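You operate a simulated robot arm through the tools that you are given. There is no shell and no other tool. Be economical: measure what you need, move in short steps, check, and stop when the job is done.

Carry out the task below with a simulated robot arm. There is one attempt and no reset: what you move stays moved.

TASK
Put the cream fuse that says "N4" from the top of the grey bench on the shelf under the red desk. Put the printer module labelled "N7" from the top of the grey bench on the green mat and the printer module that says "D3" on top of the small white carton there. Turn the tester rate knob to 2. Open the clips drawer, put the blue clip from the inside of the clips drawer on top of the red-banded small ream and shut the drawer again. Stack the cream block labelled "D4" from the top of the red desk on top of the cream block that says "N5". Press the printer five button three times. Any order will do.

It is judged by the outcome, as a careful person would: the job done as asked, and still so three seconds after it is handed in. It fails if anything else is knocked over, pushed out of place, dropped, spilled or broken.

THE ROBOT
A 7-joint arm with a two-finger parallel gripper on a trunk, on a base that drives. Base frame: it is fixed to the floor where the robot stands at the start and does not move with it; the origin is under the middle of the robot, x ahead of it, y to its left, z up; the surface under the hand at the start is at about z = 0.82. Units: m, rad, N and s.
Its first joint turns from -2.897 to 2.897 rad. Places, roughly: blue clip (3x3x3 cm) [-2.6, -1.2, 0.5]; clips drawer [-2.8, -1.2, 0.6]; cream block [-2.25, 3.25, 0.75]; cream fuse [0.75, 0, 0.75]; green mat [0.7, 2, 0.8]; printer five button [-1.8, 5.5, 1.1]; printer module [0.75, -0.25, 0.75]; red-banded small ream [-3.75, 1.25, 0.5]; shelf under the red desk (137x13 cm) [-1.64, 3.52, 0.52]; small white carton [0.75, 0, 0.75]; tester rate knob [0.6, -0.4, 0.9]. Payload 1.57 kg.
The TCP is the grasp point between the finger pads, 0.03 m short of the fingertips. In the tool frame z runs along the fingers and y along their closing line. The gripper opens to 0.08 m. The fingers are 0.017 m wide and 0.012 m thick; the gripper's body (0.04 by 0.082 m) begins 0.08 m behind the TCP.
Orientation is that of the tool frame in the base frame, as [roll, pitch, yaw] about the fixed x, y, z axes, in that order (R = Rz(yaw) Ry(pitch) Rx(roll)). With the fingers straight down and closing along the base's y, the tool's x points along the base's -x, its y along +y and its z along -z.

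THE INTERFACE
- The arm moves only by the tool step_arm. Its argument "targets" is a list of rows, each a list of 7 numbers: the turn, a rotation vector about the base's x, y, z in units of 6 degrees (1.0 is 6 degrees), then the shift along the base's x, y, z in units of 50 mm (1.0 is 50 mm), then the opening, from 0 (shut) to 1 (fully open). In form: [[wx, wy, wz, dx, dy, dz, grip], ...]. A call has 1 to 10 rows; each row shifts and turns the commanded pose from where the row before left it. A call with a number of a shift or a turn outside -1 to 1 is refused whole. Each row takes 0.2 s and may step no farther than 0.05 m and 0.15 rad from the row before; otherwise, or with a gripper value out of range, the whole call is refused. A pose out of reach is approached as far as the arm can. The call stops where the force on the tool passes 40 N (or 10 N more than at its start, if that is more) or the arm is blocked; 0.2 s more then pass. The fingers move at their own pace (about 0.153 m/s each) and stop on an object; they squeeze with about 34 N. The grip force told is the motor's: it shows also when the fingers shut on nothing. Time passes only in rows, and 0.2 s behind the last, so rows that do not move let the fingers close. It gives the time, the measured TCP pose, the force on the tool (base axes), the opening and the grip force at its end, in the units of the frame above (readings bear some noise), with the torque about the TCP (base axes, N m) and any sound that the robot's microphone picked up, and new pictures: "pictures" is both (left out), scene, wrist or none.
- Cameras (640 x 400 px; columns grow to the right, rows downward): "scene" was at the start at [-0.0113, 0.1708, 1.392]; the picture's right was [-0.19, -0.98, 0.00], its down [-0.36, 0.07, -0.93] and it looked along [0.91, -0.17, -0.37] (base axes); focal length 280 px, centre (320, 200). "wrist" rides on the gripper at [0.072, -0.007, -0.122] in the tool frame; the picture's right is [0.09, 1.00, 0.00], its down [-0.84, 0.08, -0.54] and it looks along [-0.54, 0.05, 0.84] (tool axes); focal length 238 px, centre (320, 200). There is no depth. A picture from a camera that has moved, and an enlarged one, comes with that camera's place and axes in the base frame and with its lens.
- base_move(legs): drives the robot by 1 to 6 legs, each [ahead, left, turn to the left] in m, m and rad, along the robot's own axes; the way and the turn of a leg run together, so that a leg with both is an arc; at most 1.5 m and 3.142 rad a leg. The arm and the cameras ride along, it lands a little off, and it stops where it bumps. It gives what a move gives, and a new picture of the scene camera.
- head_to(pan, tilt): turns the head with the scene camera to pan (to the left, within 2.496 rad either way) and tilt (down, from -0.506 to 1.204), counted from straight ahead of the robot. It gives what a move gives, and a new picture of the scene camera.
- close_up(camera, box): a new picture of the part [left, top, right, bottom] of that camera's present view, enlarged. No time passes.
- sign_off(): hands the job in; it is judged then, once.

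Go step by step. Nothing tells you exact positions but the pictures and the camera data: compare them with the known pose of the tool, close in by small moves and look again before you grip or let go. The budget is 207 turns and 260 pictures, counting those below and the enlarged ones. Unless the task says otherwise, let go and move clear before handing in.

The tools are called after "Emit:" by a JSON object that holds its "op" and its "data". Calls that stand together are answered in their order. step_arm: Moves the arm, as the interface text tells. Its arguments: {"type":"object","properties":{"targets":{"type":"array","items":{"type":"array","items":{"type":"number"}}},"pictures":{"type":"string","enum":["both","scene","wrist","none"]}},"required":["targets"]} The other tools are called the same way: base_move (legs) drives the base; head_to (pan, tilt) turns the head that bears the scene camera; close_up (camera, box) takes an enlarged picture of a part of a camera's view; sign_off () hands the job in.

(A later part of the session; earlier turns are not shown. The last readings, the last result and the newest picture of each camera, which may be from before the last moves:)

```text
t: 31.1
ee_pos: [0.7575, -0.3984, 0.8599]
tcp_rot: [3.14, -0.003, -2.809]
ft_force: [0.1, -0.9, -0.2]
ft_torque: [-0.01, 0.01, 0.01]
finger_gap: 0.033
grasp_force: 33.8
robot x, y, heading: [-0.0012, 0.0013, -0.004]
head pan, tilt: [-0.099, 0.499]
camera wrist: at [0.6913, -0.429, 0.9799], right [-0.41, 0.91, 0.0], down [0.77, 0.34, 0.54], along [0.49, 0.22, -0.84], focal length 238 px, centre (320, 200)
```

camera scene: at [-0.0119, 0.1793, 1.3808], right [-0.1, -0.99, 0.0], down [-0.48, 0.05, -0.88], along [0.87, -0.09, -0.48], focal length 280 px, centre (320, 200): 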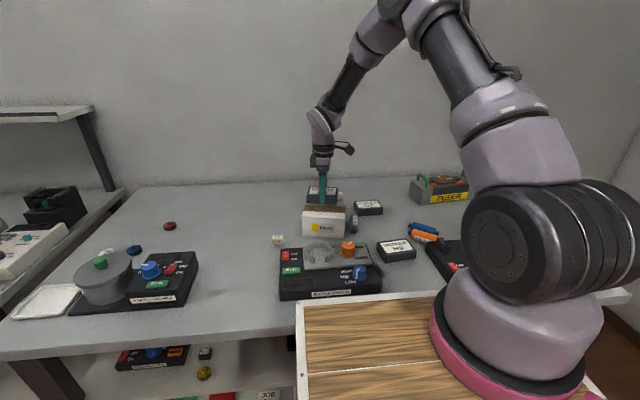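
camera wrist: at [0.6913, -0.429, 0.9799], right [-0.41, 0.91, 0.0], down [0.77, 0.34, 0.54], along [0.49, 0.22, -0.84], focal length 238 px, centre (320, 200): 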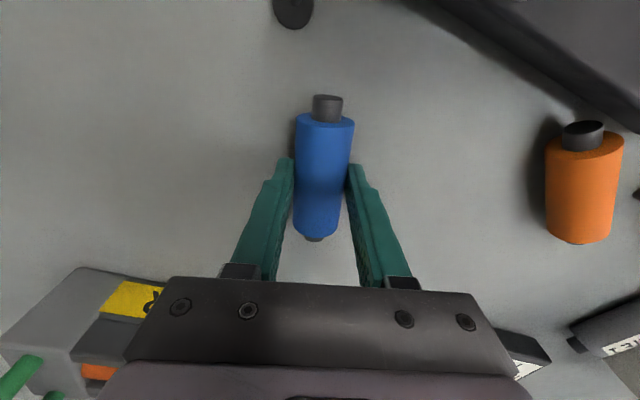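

Lower the last few mm and release.

Emit:
{"op": "step_arm", "data": {"targets": [[0, 0, 0, 0, 0, -0.08, 0], [0, 0, 0, 0, 0, 0, 0], [0, 0, 0, 0, 0, 0, 0.7], [0, 0, 0, 0, 0, 0, 0.7], [0, 0, 0, 0, 0, 0.6, 0.7], [0, 0, 0, 0, 0, 0.9, 0.7], [0, 0, 0, 0, 0, 0.9, 0.7]], "pictures": "wrist"}}

```text
t: 32.8
ee_pos: [0.7554, -0.3981, 0.9764]
tcp_rot: [3.136, -0.003, -2.81]
ft_force: [0.4, 0.0, -0.3]
ft_torque: [-0.04, 0.01, 0.03]
finger_gap: 0.0559
grasp_force: 0.2
robot x, y, heading: [0.0022, -0.0022, -0.003]
head pan, tilt: [-0.099, 0.499]
camera wrist: at [0.6914, -0.4277, 1.0958], right [-0.41, 0.91, 0.0], down [0.77, 0.34, 0.54], along [0.49, 0.23, -0.84], focal length 238 px, centre (320, 200)
```

wrist: 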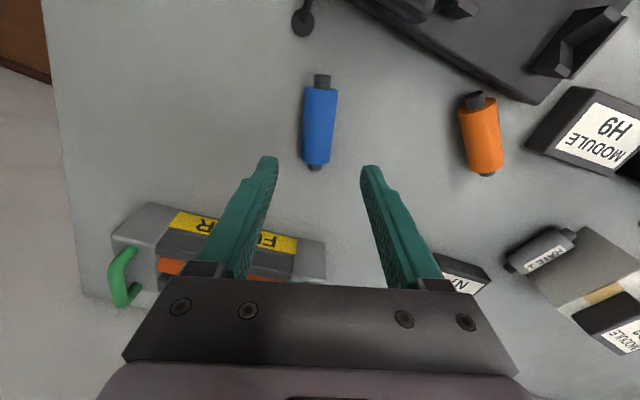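

Blue is back in place. Now orange at (0.696, -0.226), axis ≈52°; move over it.

Emit:
{"op": "step_arm", "data": {"targets": [[0, 0, 0.9, -0.178, 0.6, 0, 0.55], [0, 0, 0.9, -0.178, 0.6, 0, 0.55], [0, 0, 0.9, -0.178, 0.6, 0, 0.55], [0, 0, 0.9, -0.178, 0.6, 0, 0.55], [0, 0, 0.9, -0.178, 0.6, 0, 0.55], [0, 0, 0.9, -0.178, 0.6, 0, 0.55], [0, 0, 0, 0, 0, -0.5, 0.55]], "pictures": "wrist"}}

Emit:
{"op": "close_up", "data": {"camera": "wrist", "box": [220, 60, 420, 200]}}

```text
t: 34.4
ee_pos: [0.7034, -0.2178, 0.9522]
tcp_rot: [3.14, -0.003, -2.243]
ft_force: [0.1, -0.6, 0.7]
ft_torque: [0.03, 0.0, 0.01]
finger_gap: 0.0437
grasp_force: 0.2
robot x, y, heading: [-0.0029, -0.0001, -0.004]
head pan, tilt: [-0.099, 0.499]
camera wrist: at [0.6639, -0.2782, 1.0715], right [-0.84, 0.55, 0.0], down [0.46, 0.7, 0.54], along [0.29, 0.45, -0.84], focal length 238 px, centre (320, 200)
```

wrist: 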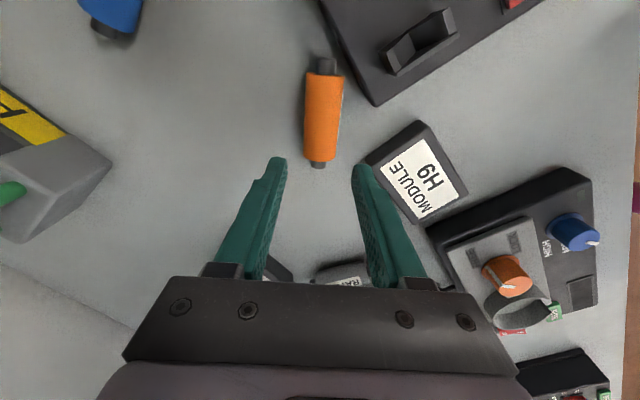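

```text
2.86 times, centred on (320, 130) of wrist
camera zoom: at [0.6639, -0.2782, 1.0715], right [-0.84, 0.55, 0.0], down [0.46, 0.7, 0.54], along [0.29, 0.45, -0.84], focal length 681 px, centre (320, 400)
```

zoom: 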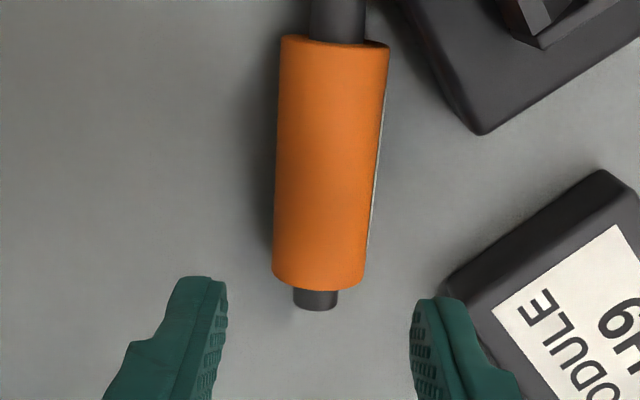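

Aligned; descend and grip.

Emit:
{"op": "step_arm", "data": {"targets": [[0, 0, 0, -0.08, -0.1, -0.6, 0.55], [0, 0, 0, 0, 0, -0.6, 0.55], [0, 0, 0, 0, 0, -0.4, 0.55], [0, 0, 0, 0, 0, -0.32, 0.55], [0, 0, 0, 0, 0, 0, 0], [0, 0, 0, 0, 0, 0, 0]], "pictures": "wrist"}}

```text
t: 35.8
ee_pos: [0.6981, -0.2228, 0.8549]
tcp_rot: [3.137, -0.003, -2.245]
ft_force: [-0.7, -0.5, -0.5]
ft_torque: [0.01, -0.02, -0.05]
finger_gap: 0.0332
grasp_force: 34.2
robot x, y, heading: [0.0007, -0.0024, 0.001]
head pan, tilt: [-0.099, 0.499]
camera wrist: at [0.6603, -0.2825, 0.976], right [-0.84, 0.55, 0.0], down [0.46, 0.7, 0.54], along [0.29, 0.45, -0.84], focal length 238 px, centre (320, 200)
```

wrist: 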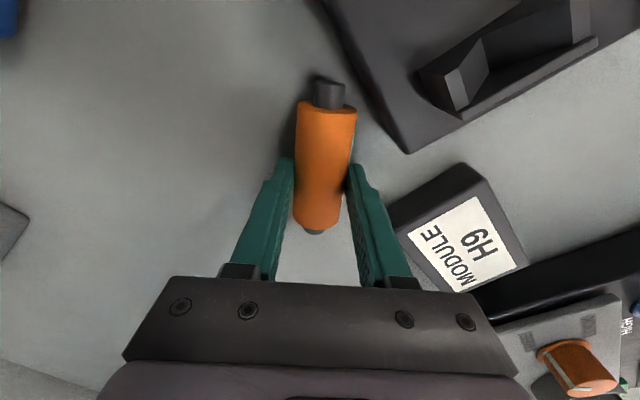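

Held. Lift, then carry to its original pose.

Emit:
{"op": "step_arm", "data": {"targets": [[0, 0, 0, 0, 0, 0.6, 0], [0, 0, 0, 0, 0, 0.8, 0], [0, 0, -0.925, 0.11, -0.23, 0, 0], [0, 0, -0.925, 0.11, -0.23, 0, 0], [0, 0, -0.925, 0.11, -0.23, 0, 0], [0, 0, -0.925, 0.11, -0.23, 0, 0], [0, 0, -0.925, 0.11, -0.23, 0, 0], [0, 0, -0.925, 0.11, -0.23, 0, 0], [0, 0, -0.925, 0.11, -0.23, 0, 0], [0, 0, -0.925, 0.11, -0.23, 0, 0]], "pictures": "wrist"}}

```text
t: 38.0
ee_pos: [0.7409, -0.3154, 0.9241]
tcp_rot: [3.139, -0.004, -3.02]
ft_force: [0.7, -0.5, -0.5]
ft_torque: [-0.05, 0.01, -0.02]
finger_gap: 0.033
grasp_force: 33.6
robot x, y, heading: [0.0011, -0.0035, 0.002]
head pan, tilt: [-0.099, 0.499]
camera wrist: at [0.6716, -0.3314, 1.0452], right [-0.21, 0.98, 0.0], down [0.82, 0.18, 0.54], along [0.53, 0.12, -0.84], focal length 238 px, centre (320, 200)
```

wrist: 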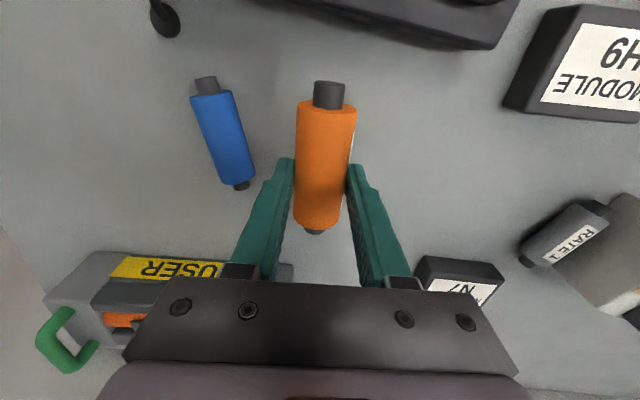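

Emit:
{"op": "step_arm", "data": {"targets": [[0, 0, 0, 0, 0, -0.7, 0], [0, 0, 0, 0, 0, -0.4, 0], [0, 0, 0, 0, 0, -0.2, 0], [0, 0, 0, 0, 0, -0.07, 0], [0, 0, 0, 0, 0, 0, 0.6], [0, 0, 0, 0, 0, 0, 0.6], [0, 0, 0, 0, 0, 0.6, 0.6], [0, 0, 0, 0, 0, 0.9, 0.6], [0, 0, 0, 0, 0, 0.9, 0.6]], "pictures": "wrist"}}

```text
t: 40.0
ee_pos: [0.7399, -0.3154, 0.9771]
tcp_rot: [3.139, -0.003, -3.018]
ft_force: [0.6, -0.2, 0.1]
ft_torque: [0.0, 0.04, 0.0]
finger_gap: 0.0479
grasp_force: 0.0
robot x, y, heading: [0.002, -0.0006, -0.0]
head pan, tilt: [-0.099, 0.499]
camera wrist: at [0.6719, -0.3305, 1.098], right [-0.21, 0.98, 0.0], down [0.82, 0.18, 0.54], along [0.53, 0.12, -0.84], focal length 238 px, centre (320, 200)
```

wrist: 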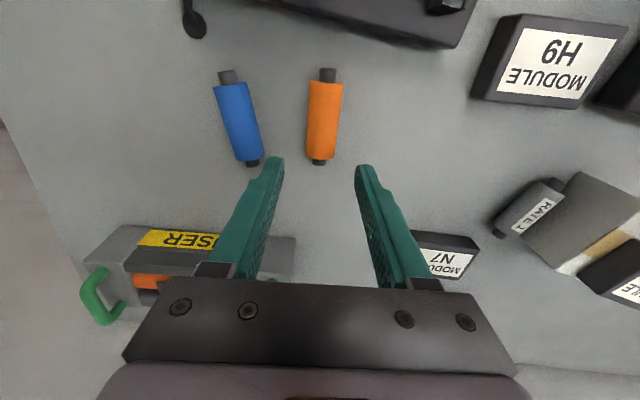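

RATE 1 remains: near (0.795, -0.022), beside the carton. Move over it with aligned yaw.

Emit:
{"op": "step_arm", "data": {"targets": [[0, 0, -0.5, 0.15, 0.9, 0.4, 0.6], [0, 0, -0.5, 0.15, 0.9, 0, 0.6], [0, 0, -0.5, 0.15, 0.9, 0, 0.6], [0, 0, -0.5, 0.15, 0.9, 0, 0.6], [0, 0, -0.5, 0.15, 0.9, 0, 0.6], [0, 0, -0.5, 0.15, 0.9, 0, 0.6], [0, 0, 0, 0.1, 0.47, 0, 0.6]], "pictures": "wrist"}}

Emit:
{"op": "close_up", "data": {"camera": "wrist", "box": [220, 60, 440, 200]}}

```text
t: 41.5
ee_pos: [0.7906, -0.0219, 0.9961]
tcp_rot: [3.139, -0.004, 2.947]
ft_force: [0.0, -1.6, -0.1]
ft_torque: [0.06, -0.02, -0.01]
finger_gap: 0.048
grasp_force: 0.1
robot x, y, heading: [0.003, -0.0009, 0.0]
head pan, tilt: [-0.099, 0.499]
camera wrist: at [0.7199, -0.0145, 1.1163], right [0.1, 0.99, 0.0], down [0.84, -0.09, 0.54], along [0.54, -0.05, -0.84], focal length 238 px, centre (320, 200)
```

wrist: 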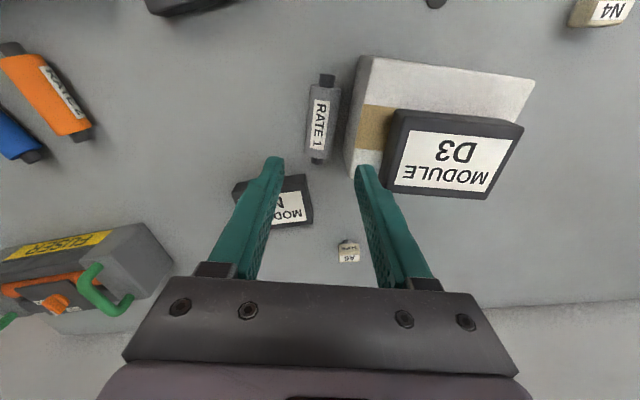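

```text
2.86 times, centred on (330, 130) of wrist
camera zoom: at [0.7199, -0.0145, 1.1163], right [0.1, 0.99, 0.0], down [0.84, -0.09, 0.54], along [0.54, -0.05, -0.84], focal length 681 px, centre (291, 400)
```

zoom: 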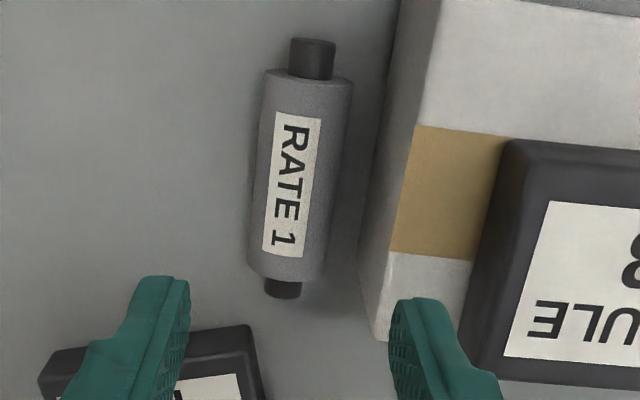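

There's about 15 mm between RATE 1 and the carton, so a finger just fits. Descend partway, then check.

Emit:
{"op": "step_arm", "data": {"targets": [[0, 0, -0.2, 0.04, 0.0, -0.8, 0.54], [0, 0, 0, 0, 0, -0.8, 0.54], [0, 0, 0, 0, 0, -0.3, 0.54]], "pictures": "wrist"}}

Emit:
{"op": "close_up", "data": {"camera": "wrist", "box": [240, 60, 420, 260]}}

```text
t: 42.4
ee_pos: [0.7953, -0.0224, 0.901]
tcp_rot: [3.138, -0.001, 2.927]
ft_force: [0.1, 0.7, 0.6]
ft_torque: [-0.01, 0.0, 0.0]
finger_gap: 0.0434
grasp_force: 0.0
robot x, y, heading: [0.0017, 0.0029, -0.005]
head pan, tilt: [-0.099, 0.499]
camera wrist: at [0.724, -0.0148, 1.0216], right [0.12, 0.99, 0.0], down [0.83, -0.1, 0.54], along [0.54, -0.06, -0.84], focal length 238 px, centre (320, 200)
```

wrist: 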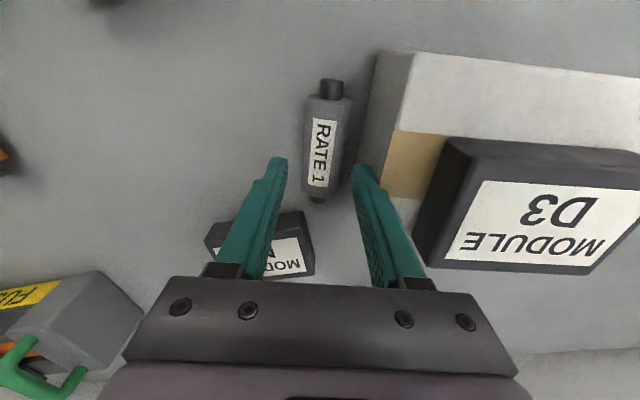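

```text
2.00 times, centred on (330, 160) of wrist
camera zoom: at [0.724, -0.0148, 1.0216], right [0.12, 0.99, 0.0], down [0.83, -0.1, 0.54], along [0.54, -0.06, -0.84], focal length 477 px, centre (300, 280)
```

zoom: 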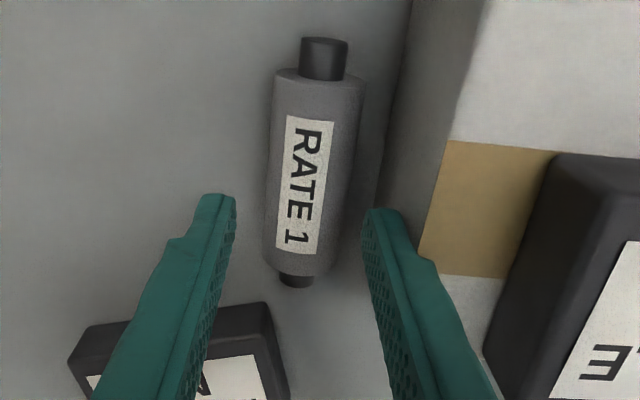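

Emit:
{"op": "step_arm", "data": {"targets": [[0, 0, 0, 0, 0.03, -0.3, 0.54], [0, 0, 0, 0, 0, -0.3, 0.54], [0, 0, 0, 0, 0, -0.28, 0.54], [0, 0, 0, 0, 0, 0, 0], [0, 0, 0, 0, 0, 0, 0]], "pictures": "wrist"}}

```text
t: 42.8
ee_pos: [0.798, -0.0205, 0.892]
tcp_rot: [3.137, 0.004, 2.928]
ft_force: [-3.7, -1.3, 24.1]
ft_torque: [0.81, -0.13, 0.14]
finger_gap: 0.0411
grasp_force: 0.1
robot x, y, heading: [0.0025, 0.0008, -0.002]
head pan, tilt: [-0.099, 0.499]
stopped in row 2: the force on the tool passed its limit at 62 N (the readings are from after the stop); the commanded pose is now the measured one
camera wrist: at [0.7254, -0.0127, 1.0116], right [0.12, 0.99, 0.01], down [0.83, -0.1, 0.55], along [0.54, -0.06, -0.84], focal length 238 px, centre (320, 200)
```

wrist: 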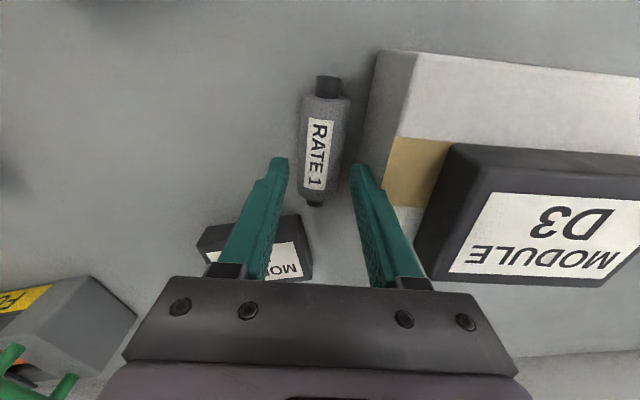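

The finger has an outward step that caught the carton's top edge. I'll rise and tilt the hand 15° away from the carton so the finger clears it.

Emit:
{"op": "step_arm", "data": {"targets": [[0, 0, 0, 0, 0, 0.5, 0.5], [0, 0, 0, 0, -0.05, 0.5, 0.5], [0.83, -0.18, 0, -0.1, 0, 0, 0.5], [0.83, -0.18, 0, 0, 0, 0, 0.5], [0.83, -0.18, 0, 0, 0, 0, 0.5]], "pictures": "wrist"}}

Emit:
{"op": "close_up", "data": {"camera": "scene", "box": [260, 150, 420, 260]}}

```text
t: 44.0
ee_pos: [0.7926, -0.0229, 0.9402]
tcp_rot: [2.867, 0.003, 2.93]
ft_force: [0.1, 0.7, 0.4]
ft_torque: [-0.05, 0.03, -0.01]
finger_gap: 0.0402
grasp_force: 0.0
robot x, y, heading: [-0.0009, -0.0021, 0.001]
head pan, tilt: [-0.099, 0.499]
camera wrist: at [0.7132, -0.0451, 1.0537], right [0.11, 0.96, 0.27], down [0.8, -0.25, 0.55], along [0.59, 0.16, -0.79], focal length 238 px, centre (320, 200)
```

wrist: 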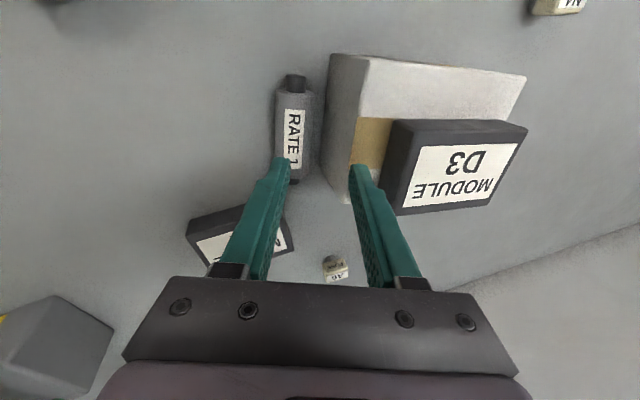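

```text
3.64 times, centred on (340, 205) of scene
camera zoom: at [-0.0121, 0.1798, 1.3807], right [-0.1, -1.0, 0.0], down [-0.48, 0.05, -0.88], along [0.87, -0.09, -0.48], focal length 1017 px, centre (247, 182)
```

zoom: 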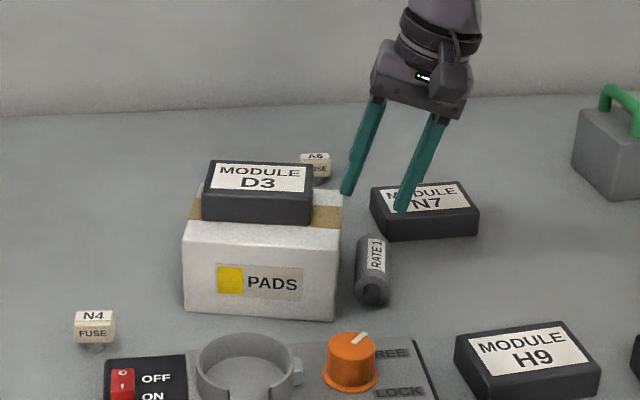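

Emit:
{"op": "step_arm", "data": {"targets": [[0, 0, 0, -0.03, -0.04, -0.5, 0.46], [0, 0, 0, 0, 0, -0.5, 0.46], [0, 0, 0, 0, 0, -0.3, 0.46], [0, 0, 0, 0, 0, -0.28, 0.46]], "pictures": "wrist"}}

Emit:
{"op": "close_up", "data": {"camera": "scene", "box": [300, 170, 420, 260]}}

```text
t: 45.0
ee_pos: [0.79, -0.0248, 0.8601]
tcp_rot: [2.87, 0.003, 2.926]
ft_force: [0.7, -0.4, 0.0]
ft_torque: [-0.03, -0.04, -0.01]
finger_gap: 0.0369
grasp_force: 0.0
robot x, y, heading: [0.0043, -0.0015, -0.002]
head pan, tilt: [-0.099, 0.499]
camera wrist: at [0.7119, -0.048, 0.9735], right [0.11, 0.96, 0.27], down [0.8, -0.25, 0.54], along [0.59, 0.15, -0.79], focal length 238 px, centre (320, 200)
```

wrist: 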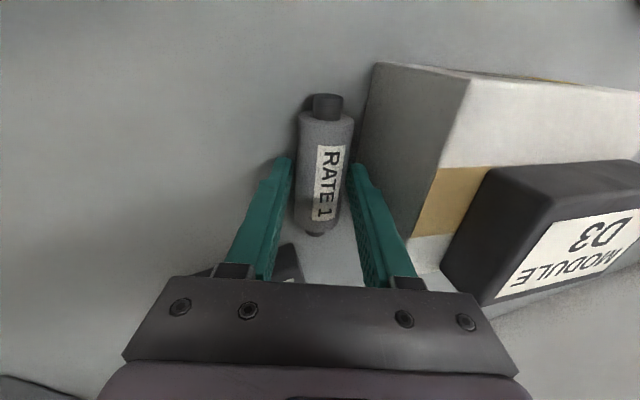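

```text
4.44 times, centred on (360, 215) of scene
camera zoom: at [-0.0122, 0.1794, 1.3808], right [-0.1, -1.0, 0.0], down [-0.48, 0.05, -0.88], along [0.87, -0.09, -0.48], focal length 1243 px, centre (142, 133)
```

zoom: 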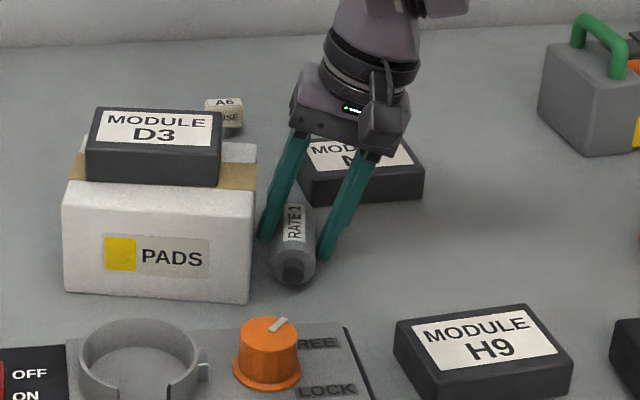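

Both fingers straddle RATE 1 without touching the carton. Close.

Emit:
{"op": "step_arm", "data": {"targets": [[0, 0, 0, 0, 0, 0, 0], [0, 0, 0, 0, 0, 0, 0]], "pictures": "none"}}

Emit:
{"op": "step_arm", "data": {"targets": [[0, 0, 0, 0, -0.1, 0.4, 0], [0, 0, 0, 0, -0.3, 0.6, 0], [0, 0, 0, 0, 0, 0.8, 0]], "pictures": "wrist"}}

```text
t: 45.6
ee_pos: [0.7907, -0.0251, 0.8608]
tcp_rot: [2.868, 0.0, 2.928]
ft_force: [0.5, 0.8, 1.0]
ft_torque: [0.02, -0.08, 0.1]
finger_gap: 0.0328
grasp_force: 34.0
robot x, y, heading: [0.0008, -0.0008, -0.002]
head pan, tilt: [-0.099, 0.499]
```

```text
t: 46.4
ee_pos: [0.7902, -0.0445, 0.9498]
tcp_rot: [2.869, 0.002, 2.93]
ft_force: [0.5, 0.0, -0.3]
ft_torque: [-0.02, 0.03, 0.02]
finger_gap: 0.0334
grasp_force: 34.1
robot x, y, heading: [0.0022, 0.0005, 0.001]
head pan, tilt: [-0.099, 0.499]
camera wrist: at [0.7125, -0.0672, 1.0642], right [0.11, 0.96, 0.27], down [0.8, -0.25, 0.54], along [0.59, 0.15, -0.8], focal length 238 px, centre (320, 200)
```

wrist: 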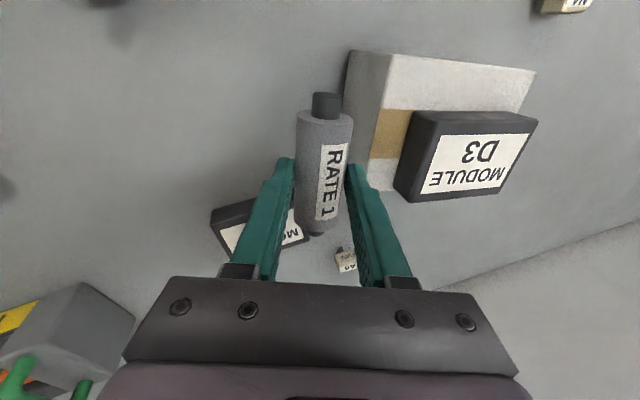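

Carry RATE 1 back to its original spot, levelling the hand on the way.

Emit:
{"op": "step_arm", "data": {"targets": [[0, 0, 0, 0, -0.6, 0.3, 0], [-0.83, 0.18, 0, -0.2, -0.64, 0, 0], [-0.83, 0.18, 0, -0.2, -0.64, 0, 0], [-0.83, 0.18, -0.1, -0.2, -0.64, 0, 0], [0, 0, -0.1, -0.2, -0.64, 0, 0], [0, 0, -0.1, -0.12, -0.64, 0, 0]], "pictures": "wrist"}}

```text
t: 47.8
ee_pos: [0.7454, -0.2323, 0.9677]
tcp_rot: [3.137, 0.003, 2.899]
ft_force: [0.8, 0.3, -1.3]
ft_torque: [-0.04, 0.02, -0.02]
finger_gap: 0.0334
grasp_force: 34.0
robot x, y, heading: [0.001, 0.0042, 0.002]
head pan, tilt: [-0.099, 0.499]
camera wrist: at [0.6743, -0.2226, 1.0872], right [0.15, 0.99, 0.01], down [0.83, -0.13, 0.54], along [0.54, -0.08, -0.84], focal length 238 px, centre (320, 200)
```

wrist: 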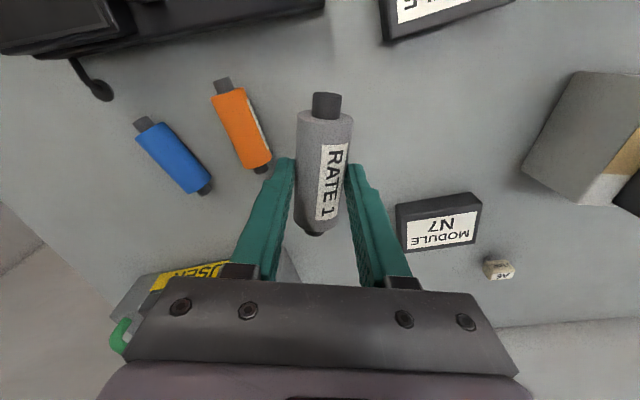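

Emit:
{"op": "step_arm", "data": {"targets": [[0, 0, 0, 0, -0.07, -0.7, 0], [0, 0, 0, 0, 0, -0.7, 0], [0, 0, 0, 0, 0, -0.5, 0], [0, 0, 0, 0, 0, -0.15, 0]], "pictures": "none"}}

```text
t: 48.8
ee_pos: [0.7439, -0.2399, 0.8628]
tcp_rot: [3.135, 0.005, 2.897]
ft_force: [0.2, -0.8, -0.5]
ft_torque: [0.05, -0.01, 0.02]
finger_gap: 0.0333
grasp_force: 33.9
robot x, y, heading: [0.0039, 0.0, -0.001]
head pan, tilt: [-0.099, 0.499]
```

Emit:
{"op": "step_arm", "data": {"targets": [[0, 0, 0, 0, 0, -0.05, 0], [0, 0, 0, 0, 0, -0.03, 0]], "pictures": "none"}}

```text
t: 49.4
ee_pos: [0.7447, -0.2385, 0.8608]
tcp_rot: [3.135, 0.004, 2.897]
ft_force: [-2.7, 1.2, 17.8]
ft_torque: [0.0, 0.25, 0.02]
finger_gap: 0.0331
grasp_force: 34.2
robot x, y, heading: [-0.0003, 0.0009, -0.002]
head pan, tilt: [-0.099, 0.499]
```

Contact with the bench. Release and rise to check all three batteries.

Emit:
{"op": "step_arm", "data": {"targets": [[0, 0, 0, 0, 0, 0, 0.6], [0, 0, 0, 0, 0, 0, 0.6], [0, 0, 0, 0, 0, 0.6, 0.6], [0, 0, 0.5, -0.3, -0.4, 0.9, 1], [0, 0, 1, -0.3, -0.4, 0.8, 1], [0, 0, 1, -0.3, -0.4, 0.8, 1]], "pictures": "wrist"}}

Emit:
{"op": "close_up", "data": {"camera": "wrist", "box": [160, 60, 480, 260]}}

```text
refused: row 4 steps farther than a row can; nothing moved
```

```text
2.00 times, centred on (320, 160) of wrist
camera zoom: at [0.673, -0.2276, 0.9797], right [0.15, 0.99, 0.01], down [0.83, -0.13, 0.55], along [0.54, -0.08, -0.84], focal length 477 px, centre (320, 280)
```

zoom: 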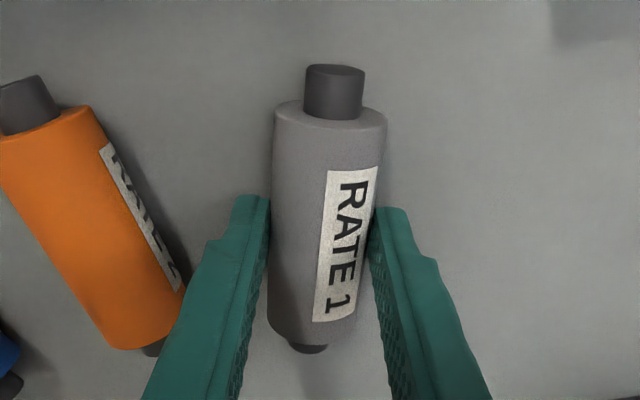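

Emit:
{"op": "step_arm", "data": {"targets": [[0, 0, 0, 0, 0, 0, 0.52], [0, 0, 0, 0, 0, 0, 0.52], [0, 0, 0, 0, 0, 0.6, 0.52], [0, 0, 0, 0, 0, 0.9, 0.52], [0, 0, 0.7, -0.2, -0.5, 0.7, 0.52], [0, 0, 0.8, -0.2, -0.5, 0.7, 1], [0, 0, 0.8, -0.2, -0.3, 0.7, 1]], "pictures": "wrist"}}

Emit:
{"op": "close_up", "data": {"camera": "wrist", "box": [160, 60, 480, 260]}}

```text
t: 51.0
ee_pos: [0.715, -0.303, 1.0394]
tcp_rot: [3.137, 0.0, 3.138]
ft_force: [0.3, 0.2, -0.4]
ft_torque: [-0.04, 0.03, 0.0]
finger_gap: 0.0799
grasp_force: 0.0
robot x, y, heading: [-0.0043, -0.0038, 0.003]
head pan, tilt: [-0.099, 0.499]
camera wrist: at [0.6431, -0.3098, 1.1599], right [-0.09, 1.0, 0.01], down [0.84, 0.07, 0.54], along [0.54, 0.05, -0.84], focal length 238 px, centre (320, 200)
```

wrist: 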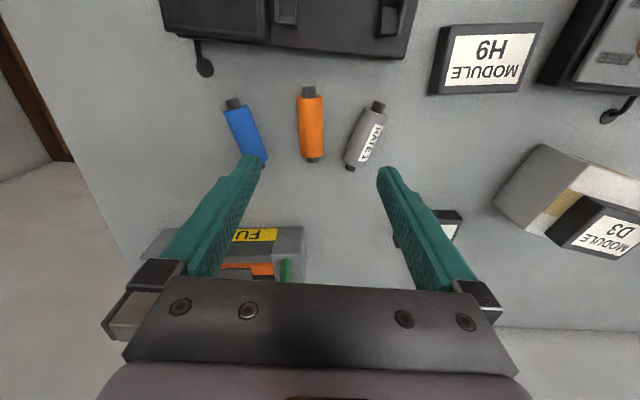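

```text
2.00 times, centred on (320, 160) of wrist
camera zoom: at [0.6431, -0.3098, 1.1599], right [-0.09, 1.0, 0.01], down [0.84, 0.07, 0.54], along [0.54, 0.05, -0.84], focal length 477 px, centre (320, 280)
```

zoom: 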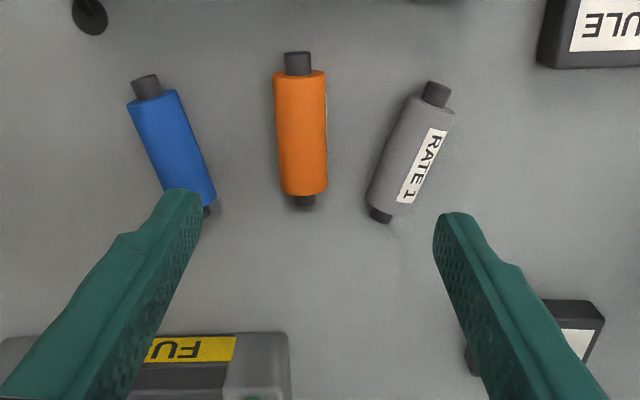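

All three batteries are back within about a centimetre of where they were. Next is module N7; move over to measure it.

Emit:
{"op": "step_arm", "data": {"targets": [[0, 0, 0, 0.4, 0.8, 0, 1], [0, 0, 0, 0.4, 0.8, 0, 1], [0, 0, 0, 0.4, 0.8, 0, 1], [0, 0, 0, 0.4, 0.8, 0, 1], [0, 0, 0, 0.2, 0.8, 0, 1]], "pictures": "wrist"}}

Emit:
{"op": "close_up", "data": {"camera": "wrist", "box": [200, 80, 440, 230]}}

```text
t: 52.2
ee_pos: [0.805, -0.1037, 1.0383]
tcp_rot: [3.136, 0.005, 3.136]
ft_force: [0.3, -0.4, -0.7]
ft_torque: [0.06, -0.01, -0.01]
finger_gap: 0.0803
grasp_force: 0.1
robot x, y, heading: [-0.0006, 0.0021, 0.001]
head pan, tilt: [-0.099, 0.499]
camera wrist: at [0.7322, -0.1112, 1.1579], right [-0.09, 1.0, 0.01], down [0.84, 0.07, 0.54], along [0.54, 0.05, -0.84], focal length 238 px, centre (320, 200)
```

wrist: 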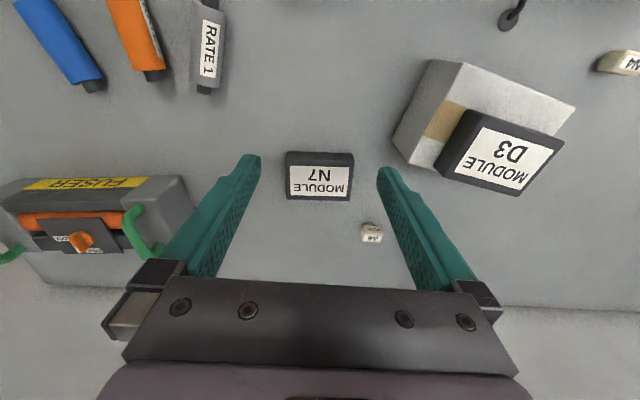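

```text
2.67 times, centred on (320, 155) of wrist
camera zoom: at [0.7322, -0.1112, 1.1579], right [-0.09, 1.0, 0.01], down [0.84, 0.07, 0.54], along [0.54, 0.05, -0.84], focal length 636 px, centre (320, 320)
```

zoom: 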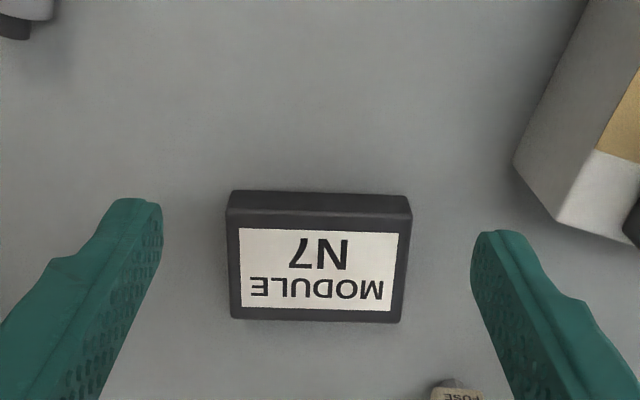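

N7 is centred at about (0.899, -0.097) with its long axis about 4° off y. Rotate the hand 94° over it.

Emit:
{"op": "step_arm", "data": {"targets": [[0, 0, 1, 0.18, 0, 0, 1], [0, 0, 1, 0.18, 0, 0, 1], [0, 0, 1, 0.18, 0, 0, 1], [0, 0, 1, 0.18, 0, 0, 1], [0, 0, 1, 0.18, 0, 0, 1], [0, 0, 1, 0.18, 0, 0, 1], [0, 0, 1, 0.18, 0, 0, 1], [0, 0, 1, 0.18, 0, 0, 1], [0, 0, 1, 0.18, 0, 0, 1], [0, 0, 1, 0.18, 0.1, 0, 1]], "pictures": "none"}}

Emit:
{"op": "step_arm", "data": {"targets": [[0, 0, 1, 0, 0, 0, 1], [0, 0, 1, 0, 0, -0.3, 1], [0, 0, 1, 0, 0, -0.3, 1], [0, 0, 1, 0, 0, -0.5, 1], [0, 0, 1, 0, 0, -0.5, 1], [0, 0, 0.6, 0.08, 0.02, 0, 1]], "pictures": "wrist"}}

```text
t: 54.4
ee_pos: [0.8939, -0.0991, 1.0395]
tcp_rot: [3.133, 0.003, -2.097]
ft_force: [0.4, 0.5, 0.1]
ft_torque: [-0.02, -0.01, 0.01]
finger_gap: 0.08
grasp_force: 0.1
robot x, y, heading: [0.0016, 0.0024, 0.005]
head pan, tilt: [-0.099, 0.499]
```

```text
t: 55.8
ee_pos: [0.899, -0.0974, 0.9571]
tcp_rot: [3.137, 0.002, -1.51]
ft_force: [-0.2, 0.2, 0.0]
ft_torque: [0.0, 0.01, -0.02]
finger_gap: 0.0799
grasp_force: 0.0
robot x, y, heading: [0.0025, -0.0, -0.003]
head pan, tilt: [-0.099, 0.499]
camera wrist: at [0.9105, -0.1688, 1.0776], right [-0.99, -0.15, 0.01], down [-0.13, 0.83, 0.54], along [-0.09, 0.54, -0.84], focal length 238 px, centre (320, 200)
```

wrist: 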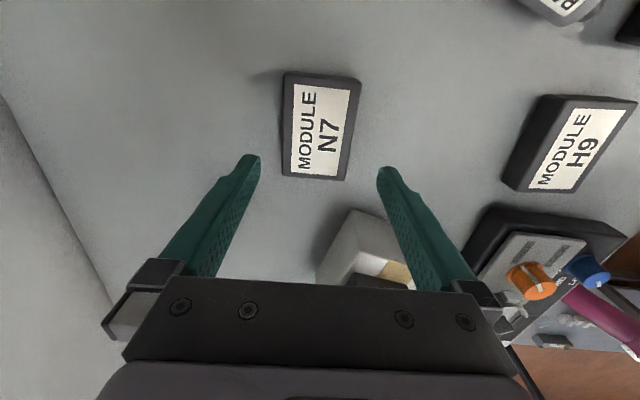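

Emit:
{"op": "step_arm", "data": {"targets": [[0, 0, 0, 0, -0.12, -0.7, 1], [0, 0, 0, 0, 0, -0.7, 1], [0, 0, 0, 0, 0, -0.4, 1], [0, 0, 0, 0, 0, -0.2, 1], [0, 0, 0, 0, 0, 0, 0], [0, 0, 0, 0, 0, 0, 0]], "pictures": "wrist"}}

```text
t: 57.2
ee_pos: [0.8986, -0.1021, 0.86]
tcp_rot: [3.137, 0.005, -1.511]
ft_force: [0.8, 0.3, 0.9]
ft_torque: [0.05, -0.09, 0.03]
finger_gap: 0.0696
grasp_force: 34.5
robot x, y, heading: [-0.0007, -0.0012, 0.004]
head pan, tilt: [-0.099, 0.499]
camera wrist: at [0.9106, -0.1749, 0.9801], right [-0.99, -0.15, 0.01], down [-0.12, 0.83, 0.54], along [-0.09, 0.54, -0.84], focal length 238 px, centre (320, 200)
```

wrist: 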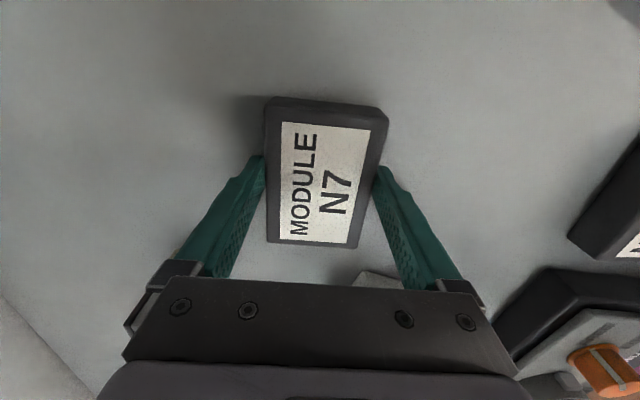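

N7 is held. Lift straight up and retract before driving.

Emit:
{"op": "step_arm", "data": {"targets": [[0, 0, 0, 0, 0, 0.6, 0], [0, 0, 0, 0, 0, 0.98, 0], [0, 0, 0, 0, 0, 0.98, 0], [0, 0, 0, 0, 0, 0.98, 0], [0, 0, 0, 0, 0, 0.98, 0], [0, 0, 0, 0, 0, 0.98, 0]], "pictures": "none"}}

Emit:
{"op": "head_to", "data": {"pan": 0.9, "tilt": 0.4}}

```text
t: 58.6
ee_pos: [0.9003, -0.1033, 1.1321]
tcp_rot: [3.133, 0.003, -1.51]
ft_force: [1.1, 0.1, -1.8]
ft_torque: [0.01, 0.03, 0.0]
finger_gap: 0.0693
grasp_force: 33.7
robot x, y, heading: [-0.0029, -0.0009, 0.001]
head pan, tilt: [-0.099, 0.499]
```

```text
t: 59.9
ee_pos: [0.9009, -0.1046, 1.1314]
tcp_rot: [3.137, 0.003, -1.512]
ft_force: [0.6, -0.4, -2.0]
ft_torque: [-0.01, 0.0, -0.02]
finger_gap: 0.0691
grasp_force: 34.2
robot x, y, heading: [-0.0012, 0.0018, 0.004]
head pan, tilt: [0.901, 0.4]
camera scene: at [-0.0449, 0.2609, 1.3899], right [0.78, -0.62, 0.0], down [-0.24, -0.3, -0.92], along [0.57, 0.72, -0.39], focal length 280 px, centre (320, 200)
```

scene: 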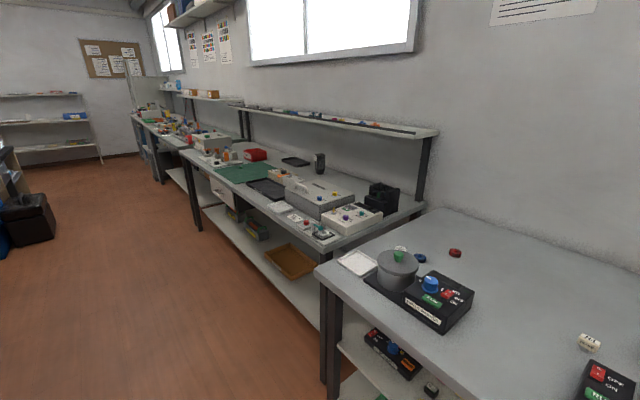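

The green mat is on the next bench at about (0.67, 2.03). Retract the arm, then drive left.

Emit:
{"op": "step_arm", "data": {"targets": [[0, 0, 0, -0.9, 0, 0, 0], [0, 0, 0, -0.9, 0, 0, 0], [0, 0, 0, -0.9, 0, 0, 0], [0, 0, 0, -0.9, 0, 0, 0], [0, 0, 0, -0.9, 0, 0, 0], [0, 0, 0, -0.9, 0, 0, 0], [0, 0, 0, -0.9, 0, 0, 0]], "pictures": "none"}}

Emit:
{"op": "base_move", "data": {"legs": [[0, 1.45, 0], [0, 0.6, 0]]}}

```text
t: 61.5
ee_pos: [0.5836, -0.1033, 1.132]
tcp_rot: [3.136, 0.003, -1.513]
ft_force: [1.4, -0.2, -2.3]
ft_torque: [0.01, 0.06, -0.01]
finger_gap: 0.0692
grasp_force: 34.0
robot x, y, heading: [-0.0016, 0.0017, -0.001]
head pan, tilt: [0.901, 0.4]
```

```text
t: 71.7
ee_pos: [0.5974, 1.9327, 1.1329]
tcp_rot: [3.136, 0.003, -1.533]
ft_force: [0.6, -0.3, -1.3]
ft_torque: [-0.02, 0.0, 0.01]
finger_gap: 0.0693
grasp_force: 33.7
robot x, y, heading: [0.0153, 2.0461, -0.022]
head pan, tilt: [0.901, 0.4]
camera scene: at [-0.0247, 2.3098, 1.3899], right [0.77, -0.64, 0.0], down [-0.25, -0.3, -0.92], along [0.59, 0.71, -0.39], focal length 280 px, centre (320, 200)
```

scene: 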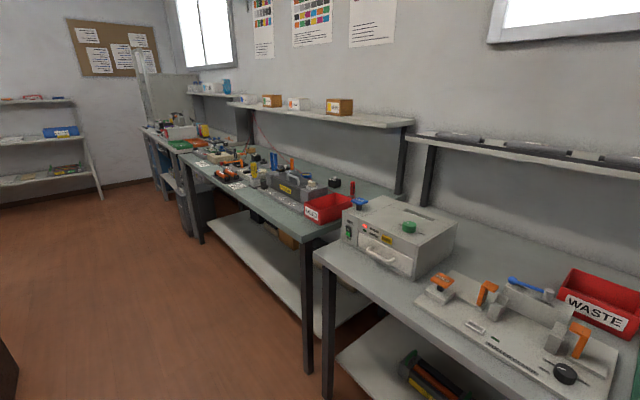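

Emit:
{"op": "head_to", "data": {"pan": 0.15, "tilt": 0.55}}

Emit:
{"op": "close_up", "data": {"camera": "wrist", "box": [0, 0, 640, 400]}}

```text
t: 72.8
ee_pos: [0.5964, 1.9336, 1.1331]
tcp_rot: [3.134, 0.005, -1.533]
ft_force: [-0.8, -0.5, -1.4]
ft_torque: [-0.02, 0.01, -0.01]
finger_gap: 0.0693
grasp_force: 33.7
robot x, y, heading: [0.0156, 2.0513, -0.019]
head pan, tilt: [0.15, 0.55]
camera scene: at [0.0054, 2.25, 1.3762], right [0.13, -0.99, 0.0], down [-0.52, -0.07, -0.85], along [0.85, 0.11, -0.52], focal length 280 px, centre (320, 200)
```

scene: 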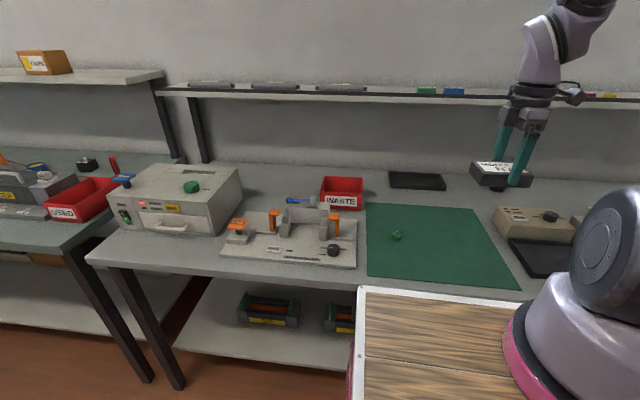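

```text
1.00 times, centred on (320, 200) of wrist (not enlarged: the box is as wide or as high as the picture)
camera zoom: at [0.6073, 1.8615, 1.253], right [-0.99, -0.13, 0.01], down [-0.11, 0.83, 0.54], along [-0.08, 0.54, -0.84], focal length 238 px, centre (320, 200)
```

zoom: 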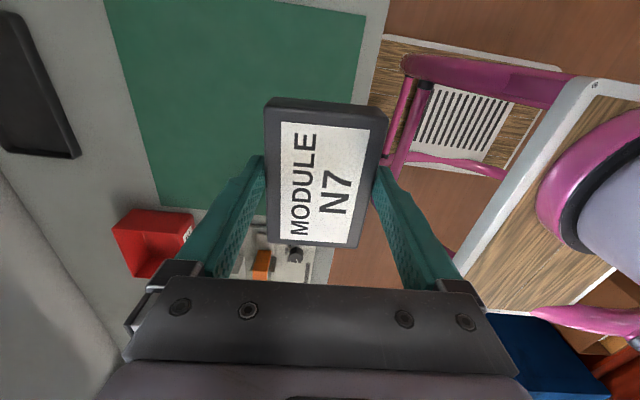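

The mat spans x 0.55–0.92 and y 1.80–2.19, with a small green item at (0.72, 2.10). I'll place N7 at about (0.73, 1.93).

Emit:
{"op": "step_arm", "data": {"targets": [[0, 0, 0, 0.9, 0, 0, 0], [0, 0, 0, 0.9, 0, 0, 0], [0, 0, 0, 0.9, 0, 0, 0], [0, 0, 0, 0, 0, -0.9, 0], [0, 0, 0, 0, 0, -0.9, 0], [0, 0, 0, 0, 0, -0.9, 0], [0, 0, 0, 0, 0, -0.9, 0], [0, 0, 0, 0, 0, -0.9, 0]]}}

```text
t: 74.5
ee_pos: [0.7336, 1.9338, 0.9099]
tcp_rot: [3.137, 0.002, -1.53]
ft_force: [-0.6, 0.0, -0.5]
ft_torque: [-0.02, -0.04, 0.03]
finger_gap: 0.0695
grasp_force: 34.5
robot x, y, heading: [0.0121, 2.0469, -0.016]
head pan, tilt: [0.15, 0.55]
camera scene: at [0.0049, 2.2501, 1.3762], right [0.13, -0.99, 0.0], down [-0.52, -0.07, -0.85], along [0.85, 0.11, -0.52], focal length 280 px, centre (320, 200)
camera wrist: at [0.7435, 1.8623, 1.0295], right [-0.99, -0.13, 0.0], down [-0.11, 0.83, 0.54], along [-0.07, 0.54, -0.84], focal length 238 px, centre (320, 200)
```

scene: 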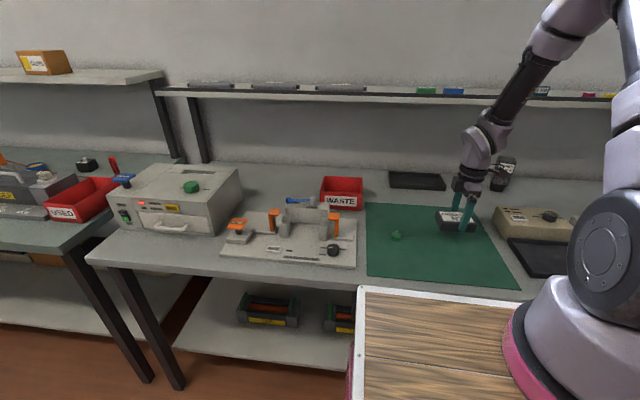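
wrist: 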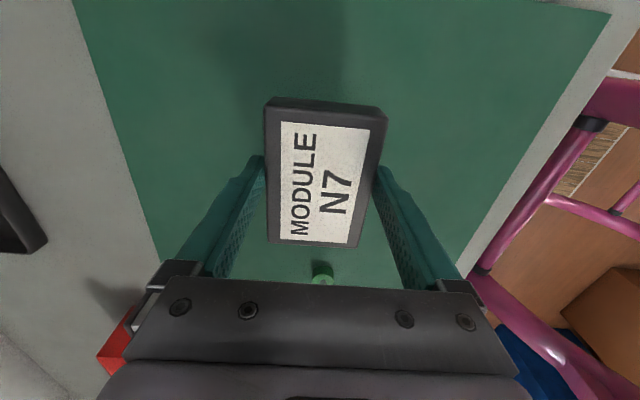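

Over the mat, clear of the green item. Lower gently.

Emit:
{"op": "step_arm", "data": {"targets": [[0, 0, 0, 0, 0, -0.5, 0], [0, 0, 0, 0, 0, -0.2, 0], [0, 0, 0, 0, 0, -0.1, 0], [0, 0, 0, 0, 0, -0.06, 0]], "pictures": "none"}}

```text
t: 75.5
ee_pos: [0.7322, 1.9325, 0.8646]
tcp_rot: [3.136, 0.004, -1.533]
ft_force: [-0.8, -0.3, -1.6]
ft_torque: [-0.01, 0.02, 0.0]
finger_gap: 0.0692
grasp_force: 34.0
robot x, y, heading: [0.0155, 2.0473, -0.017]
head pan, tilt: [0.15, 0.55]
```

Emit:
{"op": "step_arm", "data": {"targets": [[0, 0, 0, 0, 0, -0.04, 0], [0, 0, 0, 0, 0, -0.04, 0]], "pictures": "none"}}

```text
t: 76.2
ee_pos: [0.7322, 1.9343, 0.8629]
tcp_rot: [3.139, 0.004, -1.532]
ft_force: [-4.4, -0.6, 29.7]
ft_torque: [0.24, 0.14, 0.03]
finger_gap: 0.0692
grasp_force: 34.2
robot x, y, heading: [0.0171, 2.0505, -0.017]
head pan, tilt: [0.15, 0.55]
```

Contact; release and rise.

Emit:
{"op": "step_arm", "data": {"targets": [[0, 0, 0, 0, 0, 0.02, 1], [0, 0, 0, 0, 0, 0, 1], [0, 0, 0, 0, 0, 0.5, 1], [0, 0, 0, 0, 0, 0.9, 1], [0, 0, 0, 0, 0, 0.9, 1], [0, 0, 0, 0, 0, 0.9, 1], [0, 0, 0, 0, 0, 0.9, 1], [0, 0, 0, -0.9, 0, 0.4, 1], [0, 0, 0, -0.9, 0, 0.4, 1], [0, 0, 0, -0.9, 0, 0, 1]], "pictures": "scene"}}

```text
t: 78.3
ee_pos: [0.5984, 1.9318, 1.1071]
tcp_rot: [3.136, 0.005, -1.532]
ft_force: [0.1, -0.7, 0.1]
ft_torque: [0.01, 0.07, 0.0]
finger_gap: 0.08
grasp_force: 0.1
robot x, y, heading: [0.0149, 2.047, -0.016]
head pan, tilt: [0.15, 0.55]
camera scene: at [0.0061, 2.2498, 1.3763], right [0.13, -0.99, 0.0], down [-0.52, -0.07, -0.85], along [0.85, 0.11, -0.52], focal length 280 px, centre (320, 200)
```

scene: 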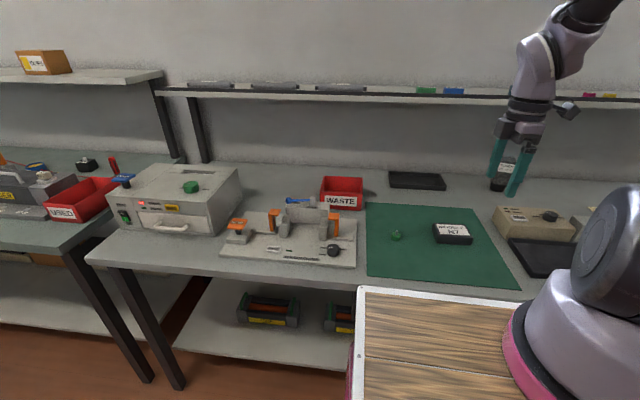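

N7 is on the mat. Drive back for fuse N4.

Emit:
{"op": "base_move", "data": {"legs": [[0, -1.45, 0.0], [0, -0.4, 0.016]]}}

Emit:
{"op": "step_arm", "data": {"targets": [[0, 0, -1, 0, 0, 0, 1], [0, 0, -1, 0, 0, 0, 1], [0, 0, -1, 0, 0, 0, 1], [0, 0, -1, 0, 0, 0, 1], [0, 0, -1, 0, 0, 0, 1], [0, 0, -1, 0, 0, 0, 1], [0, 0, -1, 0, 0, 0, 1], [0, 0, -1, 0, 0, 0, 1], [0, 0, -1, 0, 0, 0, 1], [0, 0, -1, 0, 0, 0, 1]], "pictures": "none"}}

Emit:
{"op": "step_arm", "data": {"targets": [[0, 0, -1, 0, 0, 0, 1], [0, 0, -1, 0, 0, 0, 1], [0, 0, -1, 0, 0, 0, 1], [0, 0, -1, 0, 0, 0, 1], [0, 0, -1, 0, 0, 0, 1]], "pictures": "wrist"}}

```text
t: 87.8
ee_pos: [0.5055, 0.0416, 1.1078]
tcp_rot: [3.136, 0.002, -1.56]
ft_force: [-0.1, -0.2, 0.5]
ft_torque: [0.01, 0.01, 0.0]
finger_gap: 0.0799
grasp_force: 0.1
robot x, y, heading: [-0.0737, 0.1744, -0.05]
head pan, tilt: [0.15, 0.55]
camera scene: at [-0.0777, 0.3769, 1.3762], right [0.1, -0.99, 0.0], down [-0.52, -0.05, -0.85], along [0.85, 0.09, -0.52], focal length 280 px, centre (320, 200)
```

scene: 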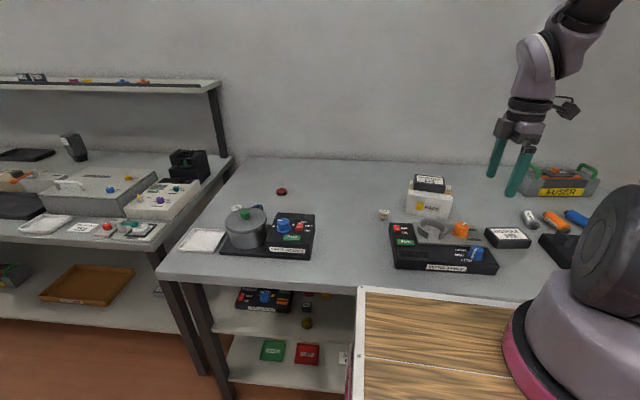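

```text
t: 90.0
ee_pos: [0.5037, 0.0408, 1.1077]
tcp_rot: [3.134, 0.004, -2.609]
ft_force: [0.8, 0.2, 0.2]
ft_torque: [-0.01, 0.0, 0.02]
finger_gap: 0.0801
grasp_force: 0.0
robot x, y, heading: [-0.0789, 0.1768, -0.054]
head pan, tilt: [0.15, 0.55]
```

```text
t: 91.2
ee_pos: [0.5044, 0.0409, 1.1061]
tcp_rot: [3.136, 0.004, -3.134]
ft_force: [-0.3, 0.0, -0.2]
ft_torque: [0.03, -0.02, -0.02]
finger_gap: 0.0797
grasp_force: 0.2
robot x, y, heading: [-0.0773, 0.1775, -0.046]
head pan, tilt: [0.15, 0.55]
camera wrist: at [0.432, 0.0339, 1.2273], right [-0.1, 0.99, 0.01], down [0.83, 0.08, 0.54], along [0.54, 0.06, -0.84], focal length 238 px, centre (320, 200)
```

wrist: 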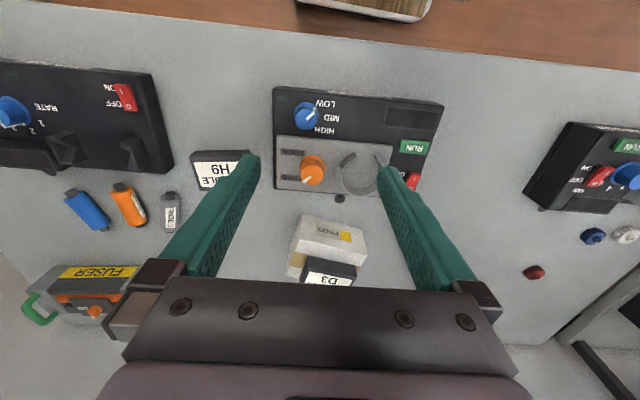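

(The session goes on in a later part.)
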